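You operate a simulated robot arm through the tools that you are given. There is no shell and no other tool. Be economical: measure what you need, move in short steps, check, and stop when the job is done.

Carry out the task below with a simulated robot arm. There is one attempt and no reset: what you move stays moved.

Task
Put the black cassette marked "T-342" from the top of the film bench on the white blotter with a green lip.

Only the result counts: the job must be done as asked and must still hold three seconds after the hand-in. Knocking over, shifting, dropping, spilling or breaking anything else fails it.

Robot
A 6-joint arm with a two-finger parallel gripper, fixed in place. Base frame: the origin is at the foot of the arm, x ahead of it, y to its left, z up; the work surface is at about z = 0.8. Lengths are in m, angles in rad, forces in N, time in s.
With the tool pointing down near the work surface it reaches from about 0.26 to 0.68 m from the base axis. Its first joint turns from -1.152 to 1.152 rad. Payload 2.9 kg.
Tool frame: the origin (TCP) lies between the finger pads and is the grasp point; the fingertips stand 0.03 m ahead of it; z points along the fingers, y is the line along which they close. The gripper opens to 0.11 m. The fingers are 0.02 m wide and 0.01 m thick; the gripper's body (0.048 by 0.112 m) begins 0.055 m behind the TCP.
Orientation is told as [roll, pitch, yaw] about the base's x, y, z axes, in that order, counted from this pose: with the fingers straight down and closing along the base's y, the tool's x points along the base's -x, its y along +y and its z along -z.

Tools
- The arm moves only by the tool play_rows. Its argument "motion" is a list of rows, each an object (a shift or turn left out is 0, a gripper value left out holds the last) with "claw": the gripper command, from -1 (shut) to 1 (fully open), values between in proportion; "travel": the shift along the tool's x, y, z in m, a list of three; "turn": the turn, a rotation vector about the tool's x, y, z in rad, a list of three. In form: [{"claw": claw, "travel": [x, y, z], "turn": [rx, ry, rz]}, ...]. A call has 1 to 12 rows; each row is the pose to reach, as a shift and turn from the pose commanded when the call began, along the tool's axes at that moment. Rows are played at 5 a second. More than 0.05 m and 0.15 rad between two rows, or a gripper value outside its range, and nothing of the call is played. Where a pose cannot be reached the arm comes as near as it can. A force on the tool above 40 N (or 10 N above the force at the start of the call, whichever is more), or a blocked arm, ends the call early, and 0.2 s more pass. Each finger travels about 0.108 m/s and halts on what it meets, pressing with about 31 N; the grip force reading is that of the motor and also rises with nothing between the fingers. The clock runs only during rows and for 0.2 s after the last one: add rows that repeat a pose to give the fingers time. It gives the time, the measured TCP pose, the force on the tool (base axes), the opening and the grip force at its end, in the units of the frame above (readings bear some noise), and new pictures: "views" is both (left out), scene, wrist or none.
- Cameras (640 x 400 px; columns grow to the right, rows downward): "scene" is fixed at [0.077, 0.4349, 1.379]; the picture's right is [-0.74, -0.67, 0.00], its down [-0.42, 0.46, -0.78] and it looks along [0.52, -0.58, -0.62] (base axes); focal length 325 px, centre (320, 200). "wrist" rides on the gripper at [0.072, 0.017, -0.103] in the tool frame; the picture's right is [-0.23, 0.97, 0.00], its down [-0.76, -0.18, -0.62] and it looks along [-0.61, -0.14, 0.78] (tool axes); focal length 222 px, centre (320, 200). There is no depth. A picture from a camera that has moved, and an enlarged one, comes with that camera's place and axes in the base frame and with its lens.
- inspect(camera, box): a new picture of the part [left, top, right, bottom] of that camera's present view, enlarged. No time passes.
- sign_off(): hands the job in; it is judged then, once.

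Go step by step. Nothing tells you positions but the pictures and the camera data: compare them with the known pose of the tool, close in by small moves and look again before you grip or let go. The budget is 90 turns and 170 pictures, counting those below and the enlarged ones. Unless the task says otherwise, let go and move clear before handing in, and close with one line.

The tools are called after "Request:" by a JSON object that holds its "fn" and its "kwargs". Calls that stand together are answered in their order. play_rows: Moves the arm, as the interface text tells. Its arguments: {"type":"object","properties":{"motion":{"type":"array","items":{"type":"object","properties":{"claw":{"type":"number"},"travel":{"type":"array","items":{"type":"number"}},"turn":{"type":"array","items":{"type":"number"}}}}},"views":{"type":"string","enum":["both","scene","wrist","none"]}},"required":["motion"]} The other tools are called the same way: inspect (camera, box) takes an enlarged picture of a part of a camera's view; sign_off () hands the job in.

At the start:

```text
clock: 0.0
position: [0.4689, -0.1555, 1.0514]
ee_rot: [0.001, 0.0, 0.001]
ft_force: [0.0, 0.9, -0.2]
width: 0.1097
grip_force: 0.1
```

scene: 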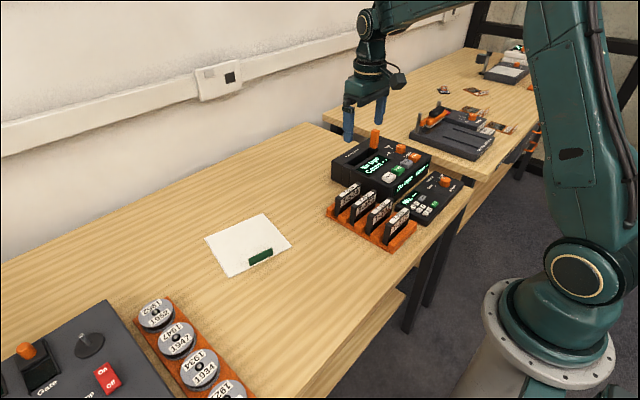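
wrist: 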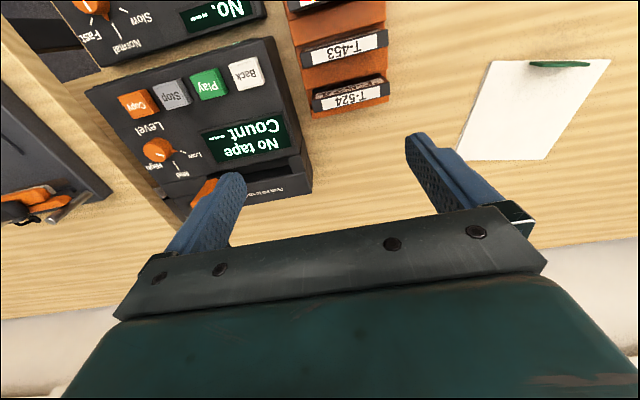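

I see an orange rack with four cassettes next to a player, and a white blotter with a green lip. First I enlarge the rack to read the labels.

Request:
{"fn": "inspect", "kwargs": {"camera": "scene", "box": [310, 120, 470, 260]}}

Request:
{"fn": "inspect", "kwargs": {"camera": "scene", "box": [180, 190, 320, 290]}}

Request:
{"fn": "inspect", "kwargs": {"camera": "wrist", "box": [80, 0, 420, 200]}}

```text
2.86 times, centred on (390, 190) of scene
camera zoom: at [0.077, 0.4349, 1.379], right [-0.74, -0.67, 0.0], down [-0.42, 0.46, -0.78], along [0.52, -0.58, -0.62], focal length 928 px, centre (120, 229)
```

zoom: 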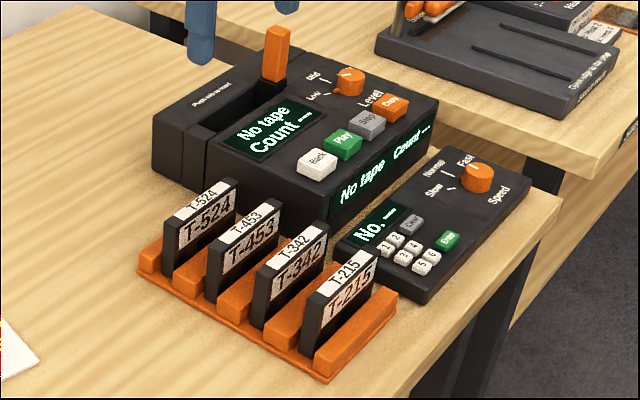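

```text
4.00 times, centred on (250, 240) of scene
camera zoom: at [0.077, 0.4349, 1.379], right [-0.74, -0.67, 0.0], down [-0.42, 0.46, -0.78], along [0.52, -0.58, -0.62], focal length 1299 px, centre (600, 40)
```

zoom: 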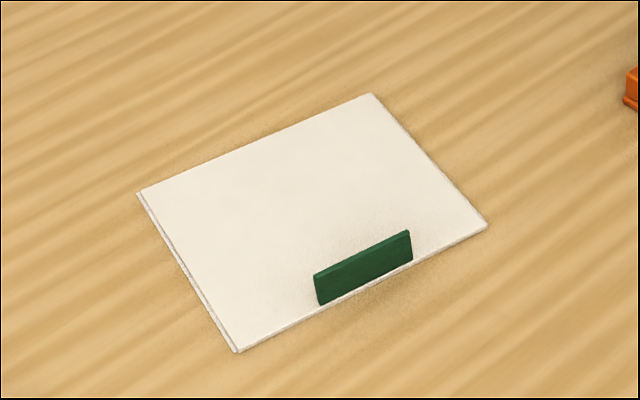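

```text
1.88 times, centred on (250, 100) of wrist
camera zoom: at [0.397, -0.1405, 1.1546], right [0.23, 0.97, 0.0], down [0.76, -0.18, 0.62], along [0.61, -0.14, -0.78], focal length 418 px, centre (452, 388)
```

zoom: 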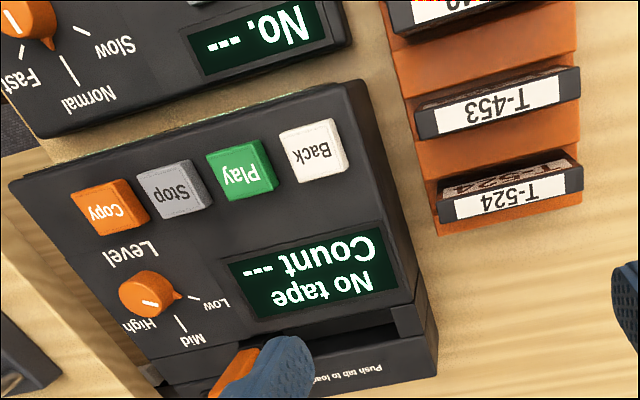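

The rack runs along x from about 0.30 to 0.50 at y ≈ -0.11, and T-342 is the second cassette from the near end. I move above it at the present height to measure it.

Request:
{"fn": "play_rows", "kwargs": {"motion": [{"claw": 1, "travel": [0.04, 0.015, 0]}, {"travel": [0.08, 0.03, 0]}, {"travel": [0.11, 0.045, 0]}, {"travel": [0.11, 0.045, 0]}, {"travel": [0.11, 0.045, 0]}]}}

Request:
{"fn": "inspect", "kwargs": {"camera": "wrist", "box": [160, 0, 480, 200]}}

```text
clock: 1.2
position: [0.3594, -0.1127, 1.05]
ee_rot: [-0.001, 0.0, 0.0]
ft_force: [0.0, 0.0, 0.0]
width: 0.1098
grip_force: 0.0
camera wrist: at [0.2866, -0.0954, 1.1528], right [0.23, 0.97, 0.0], down [0.76, -0.18, 0.62], along [0.61, -0.14, -0.78], focal length 222 px, centre (320, 200)
```

scene: 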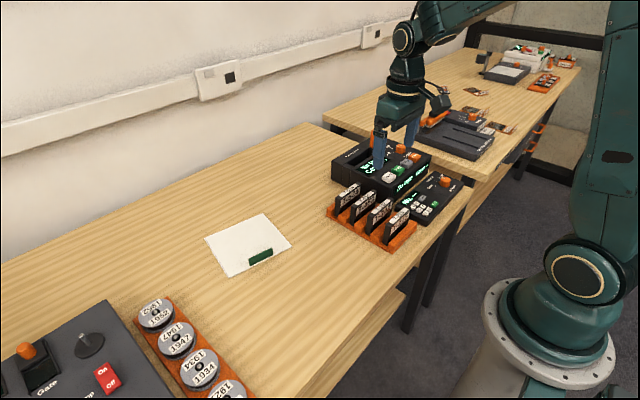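
wrist: 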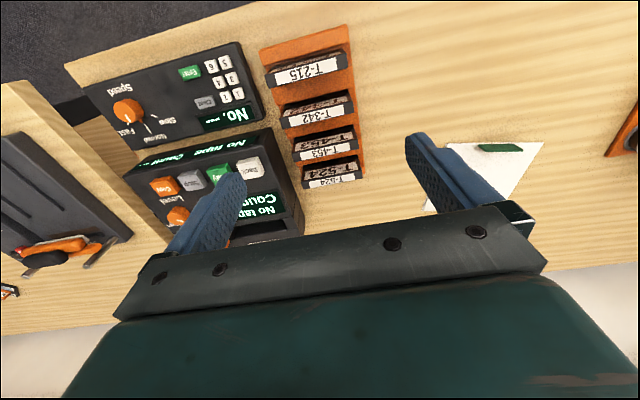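

```text
2.00 times, centred on (320, 100) of wrist
camera zoom: at [0.2866, -0.0954, 1.1528], right [0.23, 0.97, 0.0], down [0.76, -0.18, 0.62], along [0.61, -0.14, -0.78], focal length 444 px, centre (320, 400)
```

zoom: 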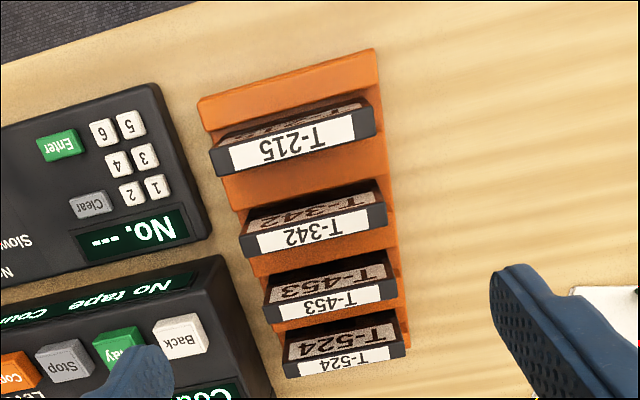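

The gaps and the cassette thickness matter, so I enlarge both views for triangulation.

Request:
{"fn": "inspect", "kwargs": {"camera": "scene", "box": [325, 175, 421, 255]}}

Request:
{"fn": "inspect", "kwargs": {"camera": "wrist", "box": [250, 20, 378, 200]}}

```text
5.00 times, centred on (373, 215) of scene
camera zoom: at [0.077, 0.4349, 1.379], right [-0.74, -0.67, 0.0], down [-0.42, 0.46, -0.78], along [0.52, -0.58, -0.62], focal length 1624 px, centre (55, 125)
```

zoom: 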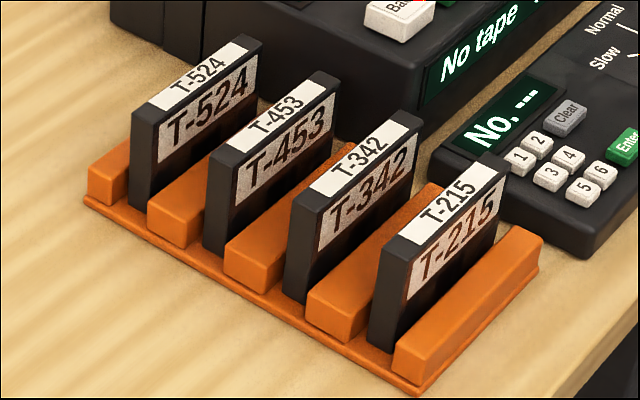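

```text
2.22 times, centred on (314, 110) of wrist
camera zoom: at [0.2866, -0.0954, 1.1528], right [0.23, 0.97, 0.0], down [0.76, -0.18, 0.62], along [0.61, -0.14, -0.78], focal length 494 px, centre (333, 400)
```

zoom: 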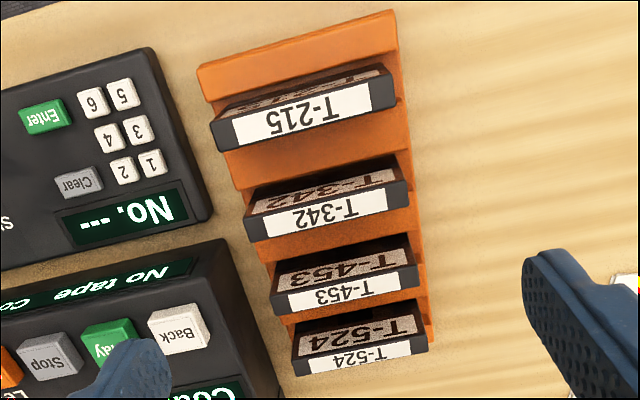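

T-342's top face is at x 0.368–0.383, y -0.165 to -0.075 and z≈0.87. The gaps to its neighbours are about 0.034 m. I turn the tool by 90° so it closes along x, narrow the opening to about 0.036 m and centre over it.

Request:
{"fn": "play_rows", "kwargs": {"motion": [{"claw": -0.345, "travel": [-0.008, -0.004, 0], "turn": [0, 0, 0.1428]}, {"travel": [-0.0156, -0.0073, 0], "turn": [0, 0, 0.2856]}, {"travel": [-0.0156, -0.0073, 0], "turn": [0, 0, 0.4284]}, {"travel": [-0.0156, -0.0073, 0], "turn": [0, 0, 0.5712]}, {"travel": [-0.0156, -0.0073, 0], "turn": [0, 0, 0.714]}, {"travel": [-0.0156, -0.0073, 0], "turn": [0, 0, 0.8568]}, {"travel": [-0.0156, -0.0073, 0], "turn": [0, 0, 0.9996]}, {"travel": [-0.0156, -0.0073, 0], "turn": [0, 0, 1.1424]}, {"travel": [-0.0156, -0.0073, 0], "turn": [0, 0, 1.2852]}, {"travel": [-0.0156, -0.0073, 0], "turn": [0, 0, 1.428]}, {"travel": [-0.0156, -0.0073, 0], "turn": [0, 0, 1.5708]}, {"travel": [-0.0156, -0.0073, 0], "turn": [0, 0, 1.5708]}]}}

```text
clock: 3.8
position: [0.3759, -0.1192, 1.0515]
ee_rot: [-0.001, -0.002, -1.573]
ft_force: [-0.4, -0.2, 0.4]
width: 0.0362
grip_force: 0.1
camera wrist: at [0.3919, -0.0482, 1.1553], right [0.97, -0.23, 0.0], down [-0.18, -0.76, 0.62], along [-0.14, -0.61, -0.78], focal length 222 px, centre (320, 200)
```

scene: 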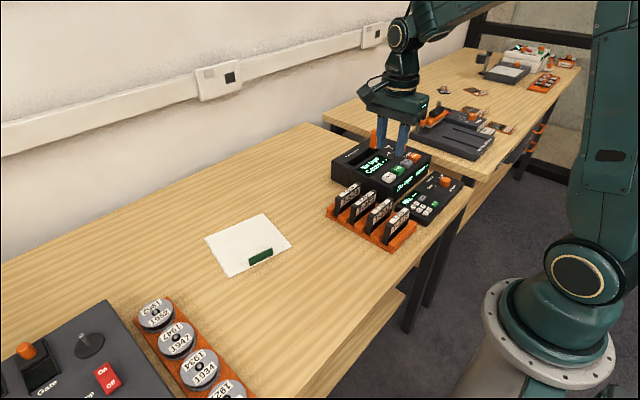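
wrist: 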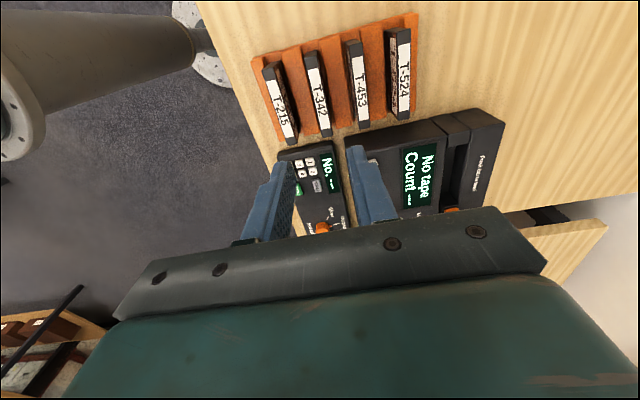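

I'm centred over T-342 with the right orientation. I descend so the tips stay above the cassettes (TCP z≈0.925), then check the alignment.

Request:
{"fn": "play_rows", "kwargs": {"motion": [{"travel": [0, 0, 0.04]}, {"travel": [0, 0, 0.08]}, {"travel": [0, 0, 0.11]}, {"travel": [0, 0, 0.126]}, {"travel": [0, 0, 0.126]}]}}

Request:
{"fn": "inspect", "kwargs": {"camera": "scene", "box": [325, 150, 437, 255]}}

Request:
{"fn": "inspect", "kwargs": {"camera": "wrist", "box": [200, 50, 440, 250]}}

```text
clock: 5.0
position: [0.3755, -0.1195, 0.927]
ee_rot: [0.0, 0.0, -1.572]
ft_force: [0.6, 0.2, -0.6]
width: 0.0362
grip_force: 0.1
camera wrist: at [0.3916, -0.0477, 1.029], right [0.97, -0.23, 0.0], down [-0.18, -0.76, 0.62], along [-0.14, -0.61, -0.78], focal length 222 px, centre (320, 200)
```

scene: 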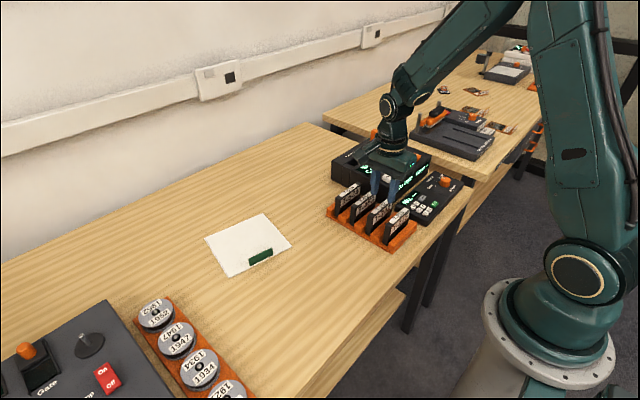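
wrist: 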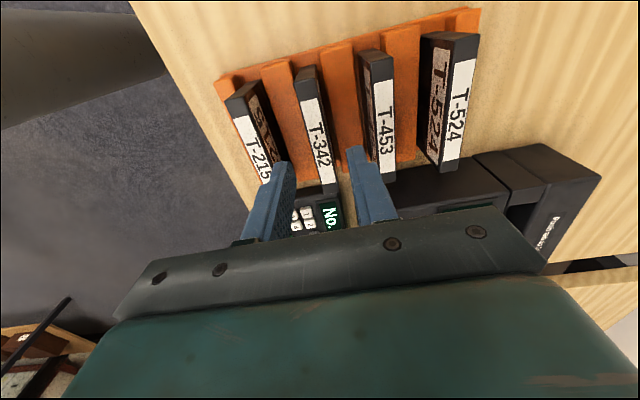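

```text
3.81 times, centred on (381, 202) of scene
camera zoom: at [0.077, 0.4349, 1.379], right [-0.74, -0.67, 0.0], down [-0.42, 0.46, -0.78], along [0.52, -0.58, -0.62], focal length 1237 px, centre (88, 190)
```

zoom: 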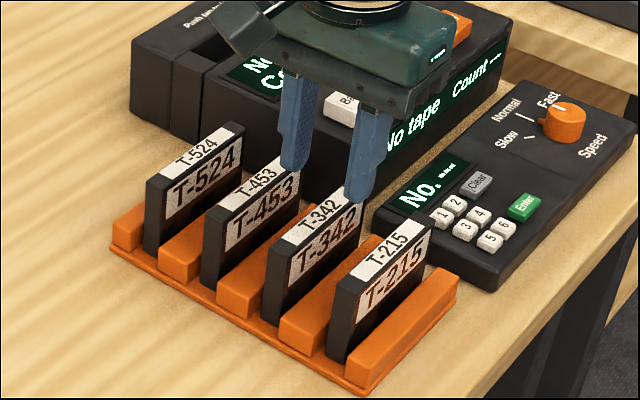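

```text
2.00 times, centred on (320, 150) of wrist
camera zoom: at [0.3916, -0.0477, 1.029], right [0.97, -0.23, 0.0], down [-0.18, -0.76, 0.62], along [-0.14, -0.61, -0.78], focal length 444 px, centre (320, 300)
```

zoom: 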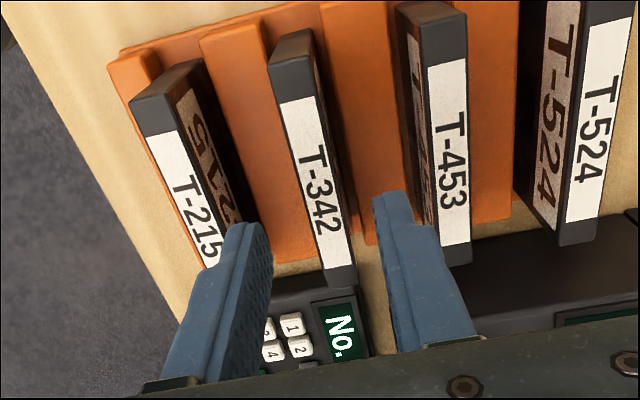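

T-342 lies at x 0.3685–0.383, so the jaws are centred on it (TCP x 0.3755). I descend to z≈0.868 with the fingers in the gaps.

Request:
{"fn": "play_rows", "kwargs": {"motion": [{"travel": [0, 0, 0.015]}, {"travel": [0, 0, 0.03]}, {"travel": [0, 0, 0.045]}, {"travel": [0, 0, 0.058]}, {"travel": [0, 0, 0.058]}]}}

Request:
{"fn": "inspect", "kwargs": {"camera": "scene", "box": [325, 150, 437, 255]}}

Request:
{"fn": "inspect", "kwargs": {"camera": "wrist", "box": [200, 50, 440, 250]}}

```text
clock: 6.2
position: [0.374, -0.1174, 0.8683]
ee_rot: [-0.001, 0.0, -1.573]
ft_force: [-0.5, -0.5, 0.6]
width: 0.0362
grip_force: 0.0
camera wrist: at [0.3914, -0.0459, 0.9698], right [0.97, -0.23, 0.0], down [-0.18, -0.76, 0.62], along [-0.14, -0.61, -0.78], focal length 222 px, centre (320, 200)
```

scene: 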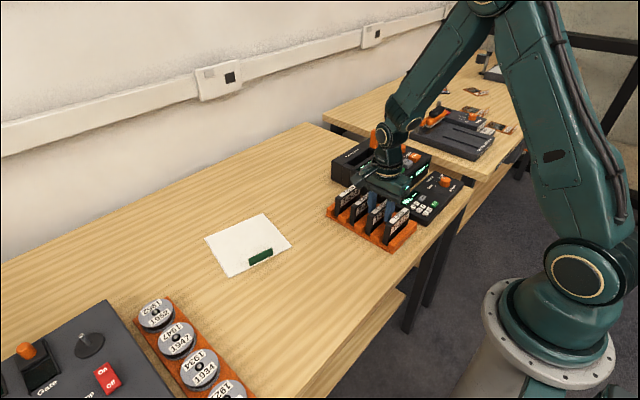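
wrist: 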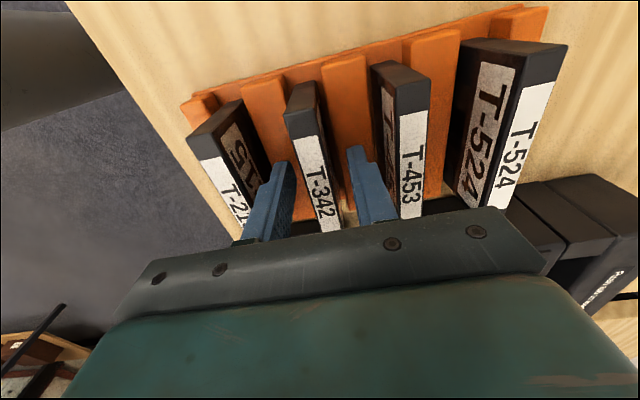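

```text
3.81 times, centred on (381, 202) of scene
camera zoom: at [0.077, 0.4349, 1.379], right [-0.74, -0.67, 0.0], down [-0.42, 0.46, -0.78], along [0.52, -0.58, -0.62], focal length 1237 px, centre (88, 190)
```

zoom: 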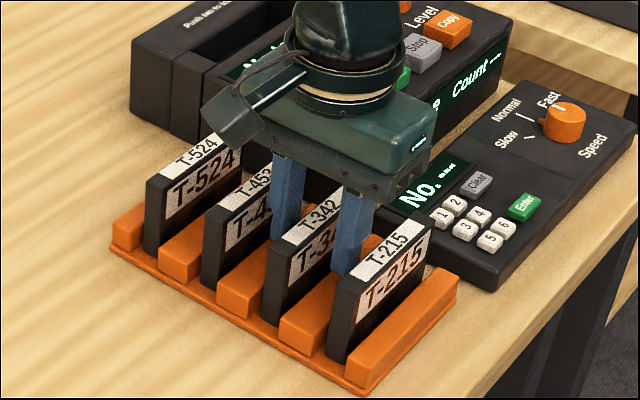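

```text
2.00 times, centred on (320, 150) of wrist
camera zoom: at [0.3914, -0.0459, 0.9698], right [0.97, -0.23, 0.0], down [-0.18, -0.76, 0.62], along [-0.14, -0.61, -0.78], focal length 444 px, centre (320, 300)
```

zoom: 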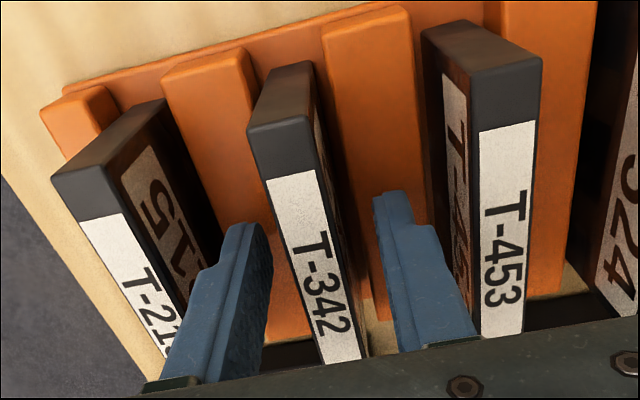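

The fingers are in the gaps without touching anything, so I close on T-342.

Request:
{"fn": "play_rows", "kwargs": {"motion": [{"claw": -0.65}, {"claw": -1}, {"claw": -1}, {"claw": -1}]}}

```text
clock: 7.2
position: [0.3749, -0.1171, 0.8675]
ee_rot: [0.002, 0.001, -1.572]
ft_force: [-0.3, -0.1, -0.4]
width: 0.0143
grip_force: 31.0
camera wrist: at [0.3915, -0.046, 0.9701], right [0.97, -0.23, 0.0], down [-0.18, -0.76, 0.62], along [-0.14, -0.61, -0.78], focal length 222 px, centre (320, 200)
```

scene: 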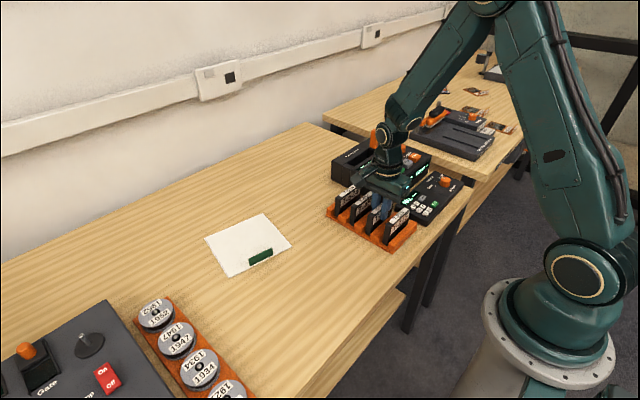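
wrist: 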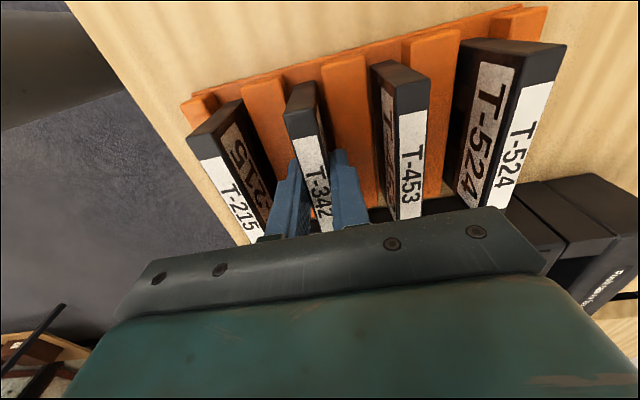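

The grip holds at 0.0143 m width and 31 N. I lift straight up.

Request:
{"fn": "play_rows", "kwargs": {"motion": [{"travel": [0, 0, -0.01]}, {"travel": [0, 0, -0.025]}, {"travel": [0, 0, -0.05]}, {"travel": [0, 0, -0.09]}, {"travel": [0, 0, -0.13]}, {"travel": [0, 0, -0.13]}]}}

Request:
{"fn": "inspect", "kwargs": {"camera": "scene", "box": [325, 100, 453, 255]}}

```text
clock: 8.6
position: [0.3769, -0.1195, 0.9972]
ee_rot: [-0.003, 0.001, -1.57]
ft_force: [-0.2, 0.2, -0.6]
width: 0.0143
grip_force: 30.8
camera wrist: at [0.393, -0.0485, 1.0998], right [0.97, -0.23, 0.0], down [-0.18, -0.76, 0.62], along [-0.14, -0.61, -0.78], focal length 222 px, centre (320, 200)
```

scene: 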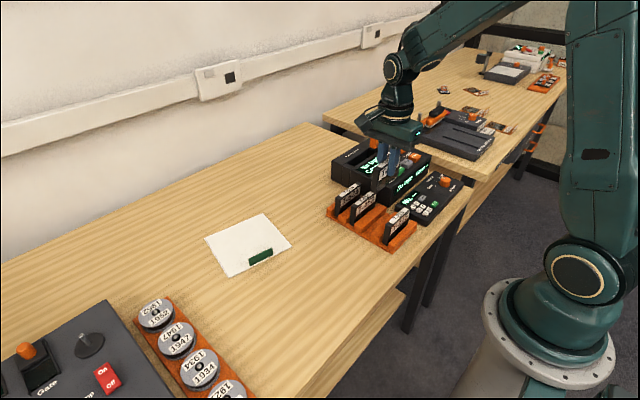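
wrist: 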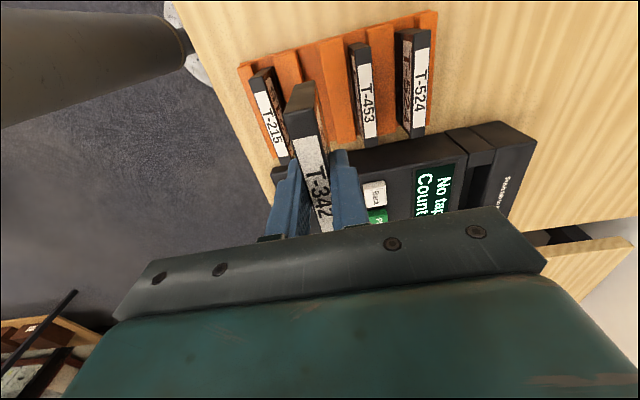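

```text
2.58 times, centred on (389, 178) of scene
camera zoom: at [0.077, 0.4349, 1.379], right [-0.74, -0.67, 0.0], down [-0.42, 0.46, -0.78], along [0.52, -0.58, -0.62], focal length 838 px, centre (142, 258)
```

zoom: 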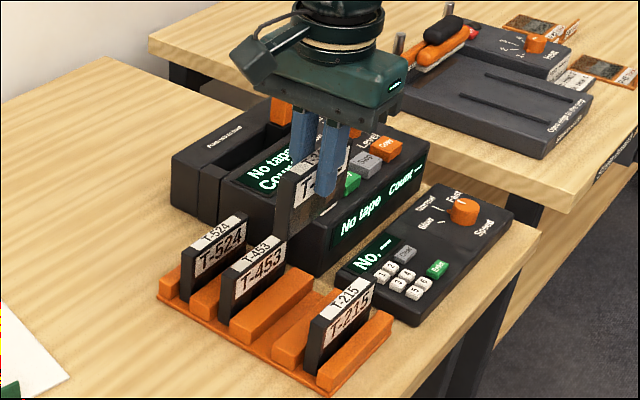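

T-342 is out of the rack and nothing else has moved. I carry it over to the blotter, whose centre is about (0.58, 0.14), and turn 12° to match its angle.

Request:
{"fn": "play_rows", "kwargs": {"motion": [{"travel": [0.029, 0.023, 0], "turn": [0, 0, 0.03]}, {"travel": [0.058, 0.046, 0], "turn": [0, 0, 0.06]}, {"travel": [0.087, 0.069, 0], "turn": [0, 0, 0.09]}, {"travel": [0.116, 0.092, 0], "turn": [0, 0, 0.12]}, {"travel": [0.145, 0.115, 0], "turn": [0, 0, 0.15]}, {"travel": [0.174, 0.138, 0], "turn": [0, 0, 0.18]}, {"travel": [0.203, 0.161, 0], "turn": [0, 0, 0.21]}, {"travel": [0.232, 0.184, 0], "turn": [0, 0, 0.21]}, {"travel": [0.262, 0.208, 0], "turn": [0, 0, 0.21]}, {"travel": [0.262, 0.208, 0], "turn": [0, 0, 0.21]}]}}

```text
clock: 10.8
position: [0.5812, 0.1442, 0.9946]
ee_rot: [-0.001, 0.0, -1.783]
ft_force: [0.1, 0.4, -0.9]
width: 0.0142
grip_force: 31.1
camera wrist: at [0.6123, 0.2111, 1.0979], right [0.9, -0.43, 0.0], down [-0.33, -0.71, 0.62], along [-0.27, -0.56, -0.78], focal length 222 px, centre (320, 200)
```

scene: 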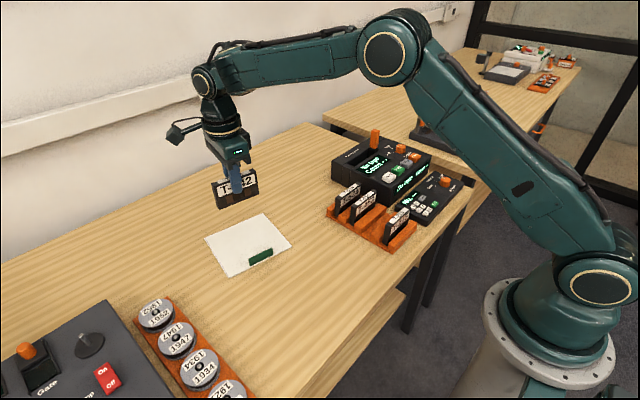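
wrist: 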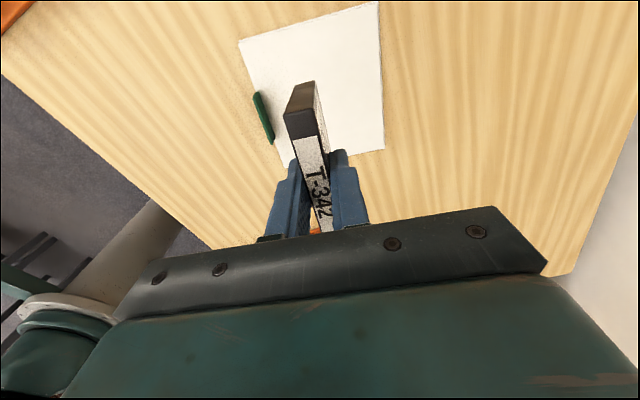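

The wrist view confirms the blotter centre at (0.58, 0.139), and the cassette is above it. I descend to about 15 mm above the surface and look.

Request:
{"fn": "play_rows", "kwargs": {"motion": [{"travel": [0, 0, 0.04]}, {"travel": [0, 0, 0.08]}, {"travel": [0, 0, 0.105]}, {"travel": [0, 0, 0.118]}, {"travel": [0, 0, 0.118]}]}}

Request:
{"fn": "inspect", "kwargs": {"camera": "scene", "box": [180, 160, 320, 290]}}

```text
clock: 12.0
position: [0.5818, 0.1438, 0.8774]
ee_rot: [0.0, 0.0, -1.78]
ft_force: [-0.3, 0.2, -0.3]
width: 0.0145
grip_force: 31.0
camera wrist: at [0.6126, 0.2096, 0.9806], right [0.91, -0.43, 0.0], down [-0.33, -0.71, 0.62], along [-0.27, -0.56, -0.78], focal length 222 px, centre (320, 200)
```

scene: 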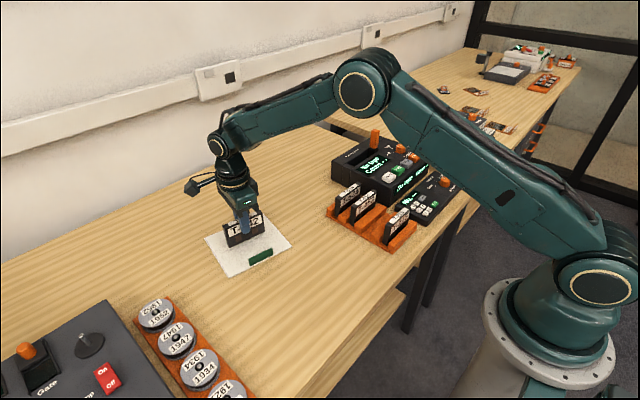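
wrist: 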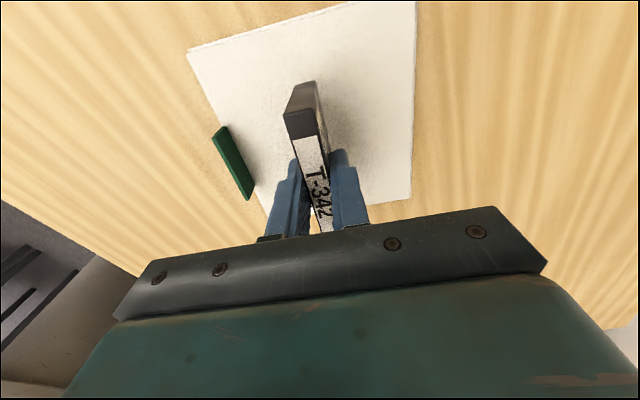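

```text
3.08 times, centred on (250, 225) of scene
camera zoom: at [0.077, 0.4349, 1.379], right [-0.74, -0.67, 0.0], down [-0.42, 0.46, -0.78], along [0.52, -0.58, -0.62], focal length 1000 px, centre (535, 123)
```

zoom: 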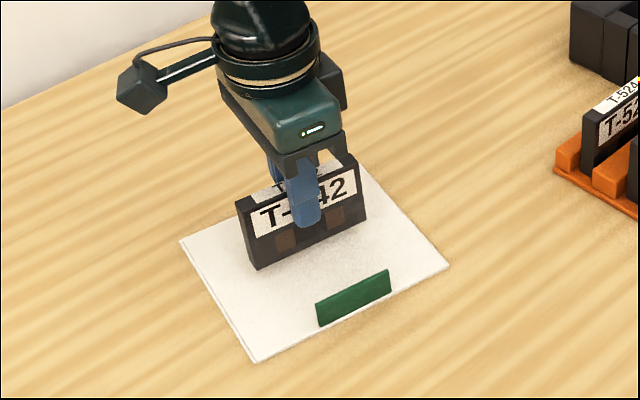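

The cassette hangs over the middle of the blotter. I go down slowly and watch the force.

Request:
{"fn": "play_rows", "kwargs": {"motion": [{"travel": [0, 0, 0.003]}, {"travel": [0, 0, 0.006]}, {"travel": [0, 0, 0.009]}, {"travel": [0, 0, 0.011]}, {"travel": [0, 0, 0.012]}, {"travel": [0, 0, 0.013]}, {"travel": [0, 0, 0.013]}], "views": "none"}}

Request:
{"fn": "inspect", "kwargs": {"camera": "scene", "box": [210, 190, 290, 280]}}

```text
clock: 13.6
position: [0.5833, 0.1421, 0.8647]
ee_rot: [0.0, 0.001, -1.78]
ft_force: [-0.5, 0.2, 0.2]
width: 0.0145
grip_force: 31.4
```

```text
4.44 times, centred on (250, 235) of scene
camera zoom: at [0.077, 0.4349, 1.379], right [-0.74, -0.67, 0.0], down [-0.42, 0.46, -0.78], along [0.52, -0.58, -0.62], focal length 1444 px, centre (631, 44)
```

zoom: 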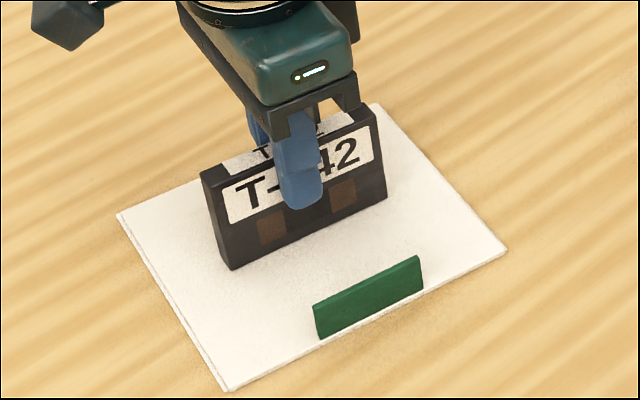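

There is no contact yet, so I continue in 1 mm steps.

Request:
{"fn": "play_rows", "kwargs": {"motion": [{"travel": [0, 0, 0.001]}, {"travel": [0, 0, 0.002]}, {"travel": [0, 0, 0.003]}, {"travel": [0, 0, 0.003]}], "views": "none"}}

```text
clock: 14.6
position: [0.5819, 0.1435, 0.8648]
ee_rot: [0.003, 0.001, -1.78]
ft_force: [-0.7, 0.0, 9.3]
width: 0.0142
grip_force: 31.0
```

The force reads 9 N, so the cassette rests on the blotter. I ease off a touch and open slowly.

Request:
{"fn": "play_rows", "kwargs": {"motion": [{"travel": [0, 0, -0.0007]}, {"travel": [0, 0, -0.0007]}], "views": "none"}}

Request:
{"fn": "play_rows", "kwargs": {"motion": [{"claw": -0.65}, {"claw": -0.55}, {"claw": -0.45}, {"claw": -0.3}, {"claw": -0.3}]}}

Request:
{"fn": "inspect", "kwargs": {"camera": "scene", "box": [210, 190, 290, 280]}}

```text
clock: 15.2
position: [0.5831, 0.1424, 0.8642]
ee_rot: [0.0, 0.0, -1.783]
ft_force: [1.0, -2.6, 4.9]
width: 0.0142
grip_force: 31.2
```

```text
clock: 16.4
position: [0.583, 0.1433, 0.8648]
ee_rot: [0.001, -0.001, -1.78]
ft_force: [0.2, 0.5, -0.7]
width: 0.0387
grip_force: 0.2
camera wrist: at [0.6144, 0.2102, 0.9679], right [0.91, -0.43, 0.0], down [-0.33, -0.71, 0.62], along [-0.26, -0.56, -0.78], focal length 222 px, centre (320, 200)
```

scene: 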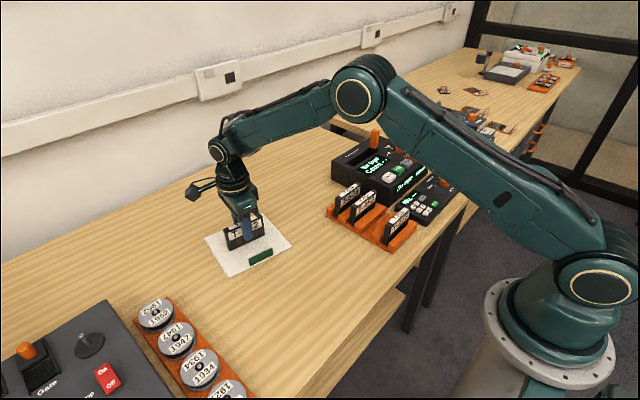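
wrist: 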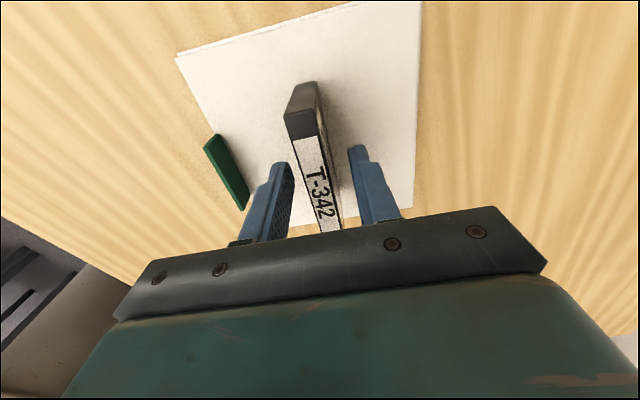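

```text
4.44 times, centred on (250, 235) of scene
camera zoom: at [0.077, 0.4349, 1.379], right [-0.74, -0.67, 0.0], down [-0.42, 0.46, -0.78], along [0.52, -0.58, -0.62], focal length 1444 px, centre (631, 44)
```

zoom: 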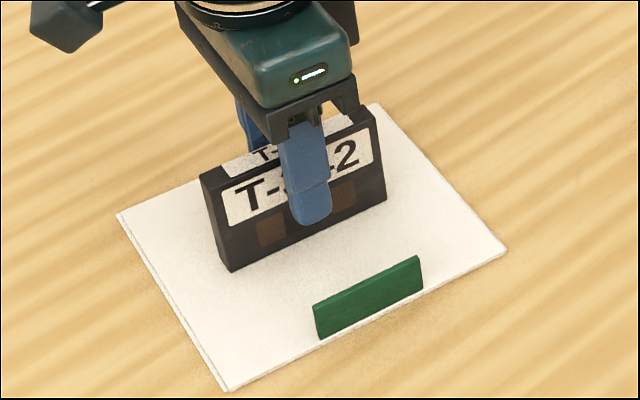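

The cassette stands free on the blotter between the open fingers. I retreat straight up.

Request:
{"fn": "play_rows", "kwargs": {"motion": [{"travel": [0, 0, -0.015]}, {"travel": [0, 0, -0.035]}, {"travel": [0, 0, -0.06]}, {"travel": [0, 0, -0.1]}, {"travel": [0, 0, -0.14]}, {"travel": [0, 0, -0.14]}, {"travel": [0, 0, -0.14]}]}}

Request:
{"fn": "inspect", "kwargs": {"camera": "scene", "box": [200, 170, 440, 290]}}

```text
clock: 18.0
position: [0.5823, 0.1421, 1.0036]
ee_rot: [0.0, 0.001, -1.779]
ft_force: [0.4, -0.3, 0.4]
width: 0.0381
grip_force: 0.0
camera wrist: at [0.6134, 0.2086, 1.1071], right [0.91, -0.43, 0.0], down [-0.33, -0.71, 0.62], along [-0.27, -0.56, -0.78], focal length 222 px, centre (320, 200)
```

scene: 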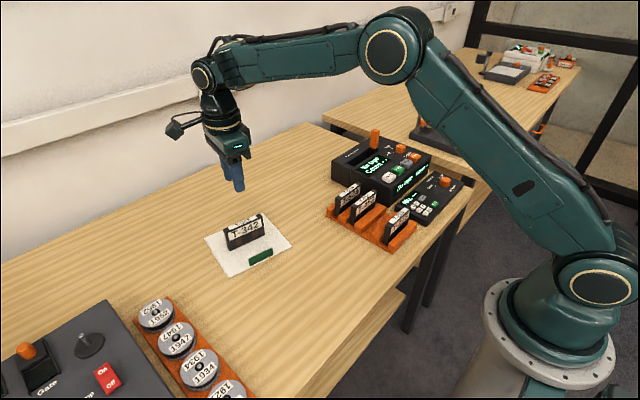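
wrist: 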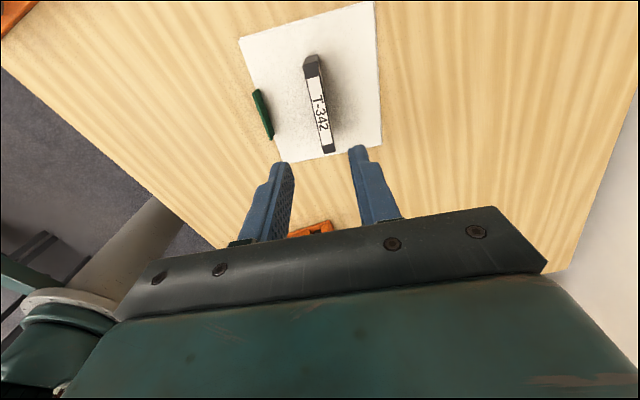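

```text
2.67 times, centred on (320, 230) of scene
camera zoom: at [0.077, 0.4349, 1.379], right [-0.74, -0.67, 0.0], down [-0.42, 0.46, -0.78], along [0.52, -0.58, -0.62], focal length 866 px, centre (320, 120)
```

zoom: 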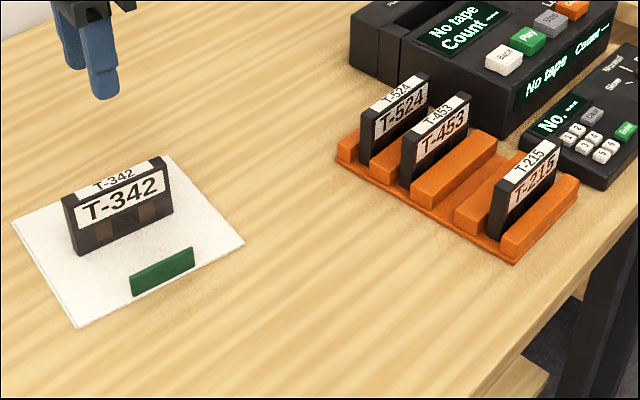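

The T-342 cassette stands stably on the blotter, the arm is clear and everything else is where it was. I hand in.

Request:
{"fn": "sign_off", "kwargs": {}}

```text
The job is handed in.
```

The T-342 cassette now stands upright on the white blotter with the green lip. The gripper has let go and is clear of it, nothing else appears to have moved, and the job is handed in.
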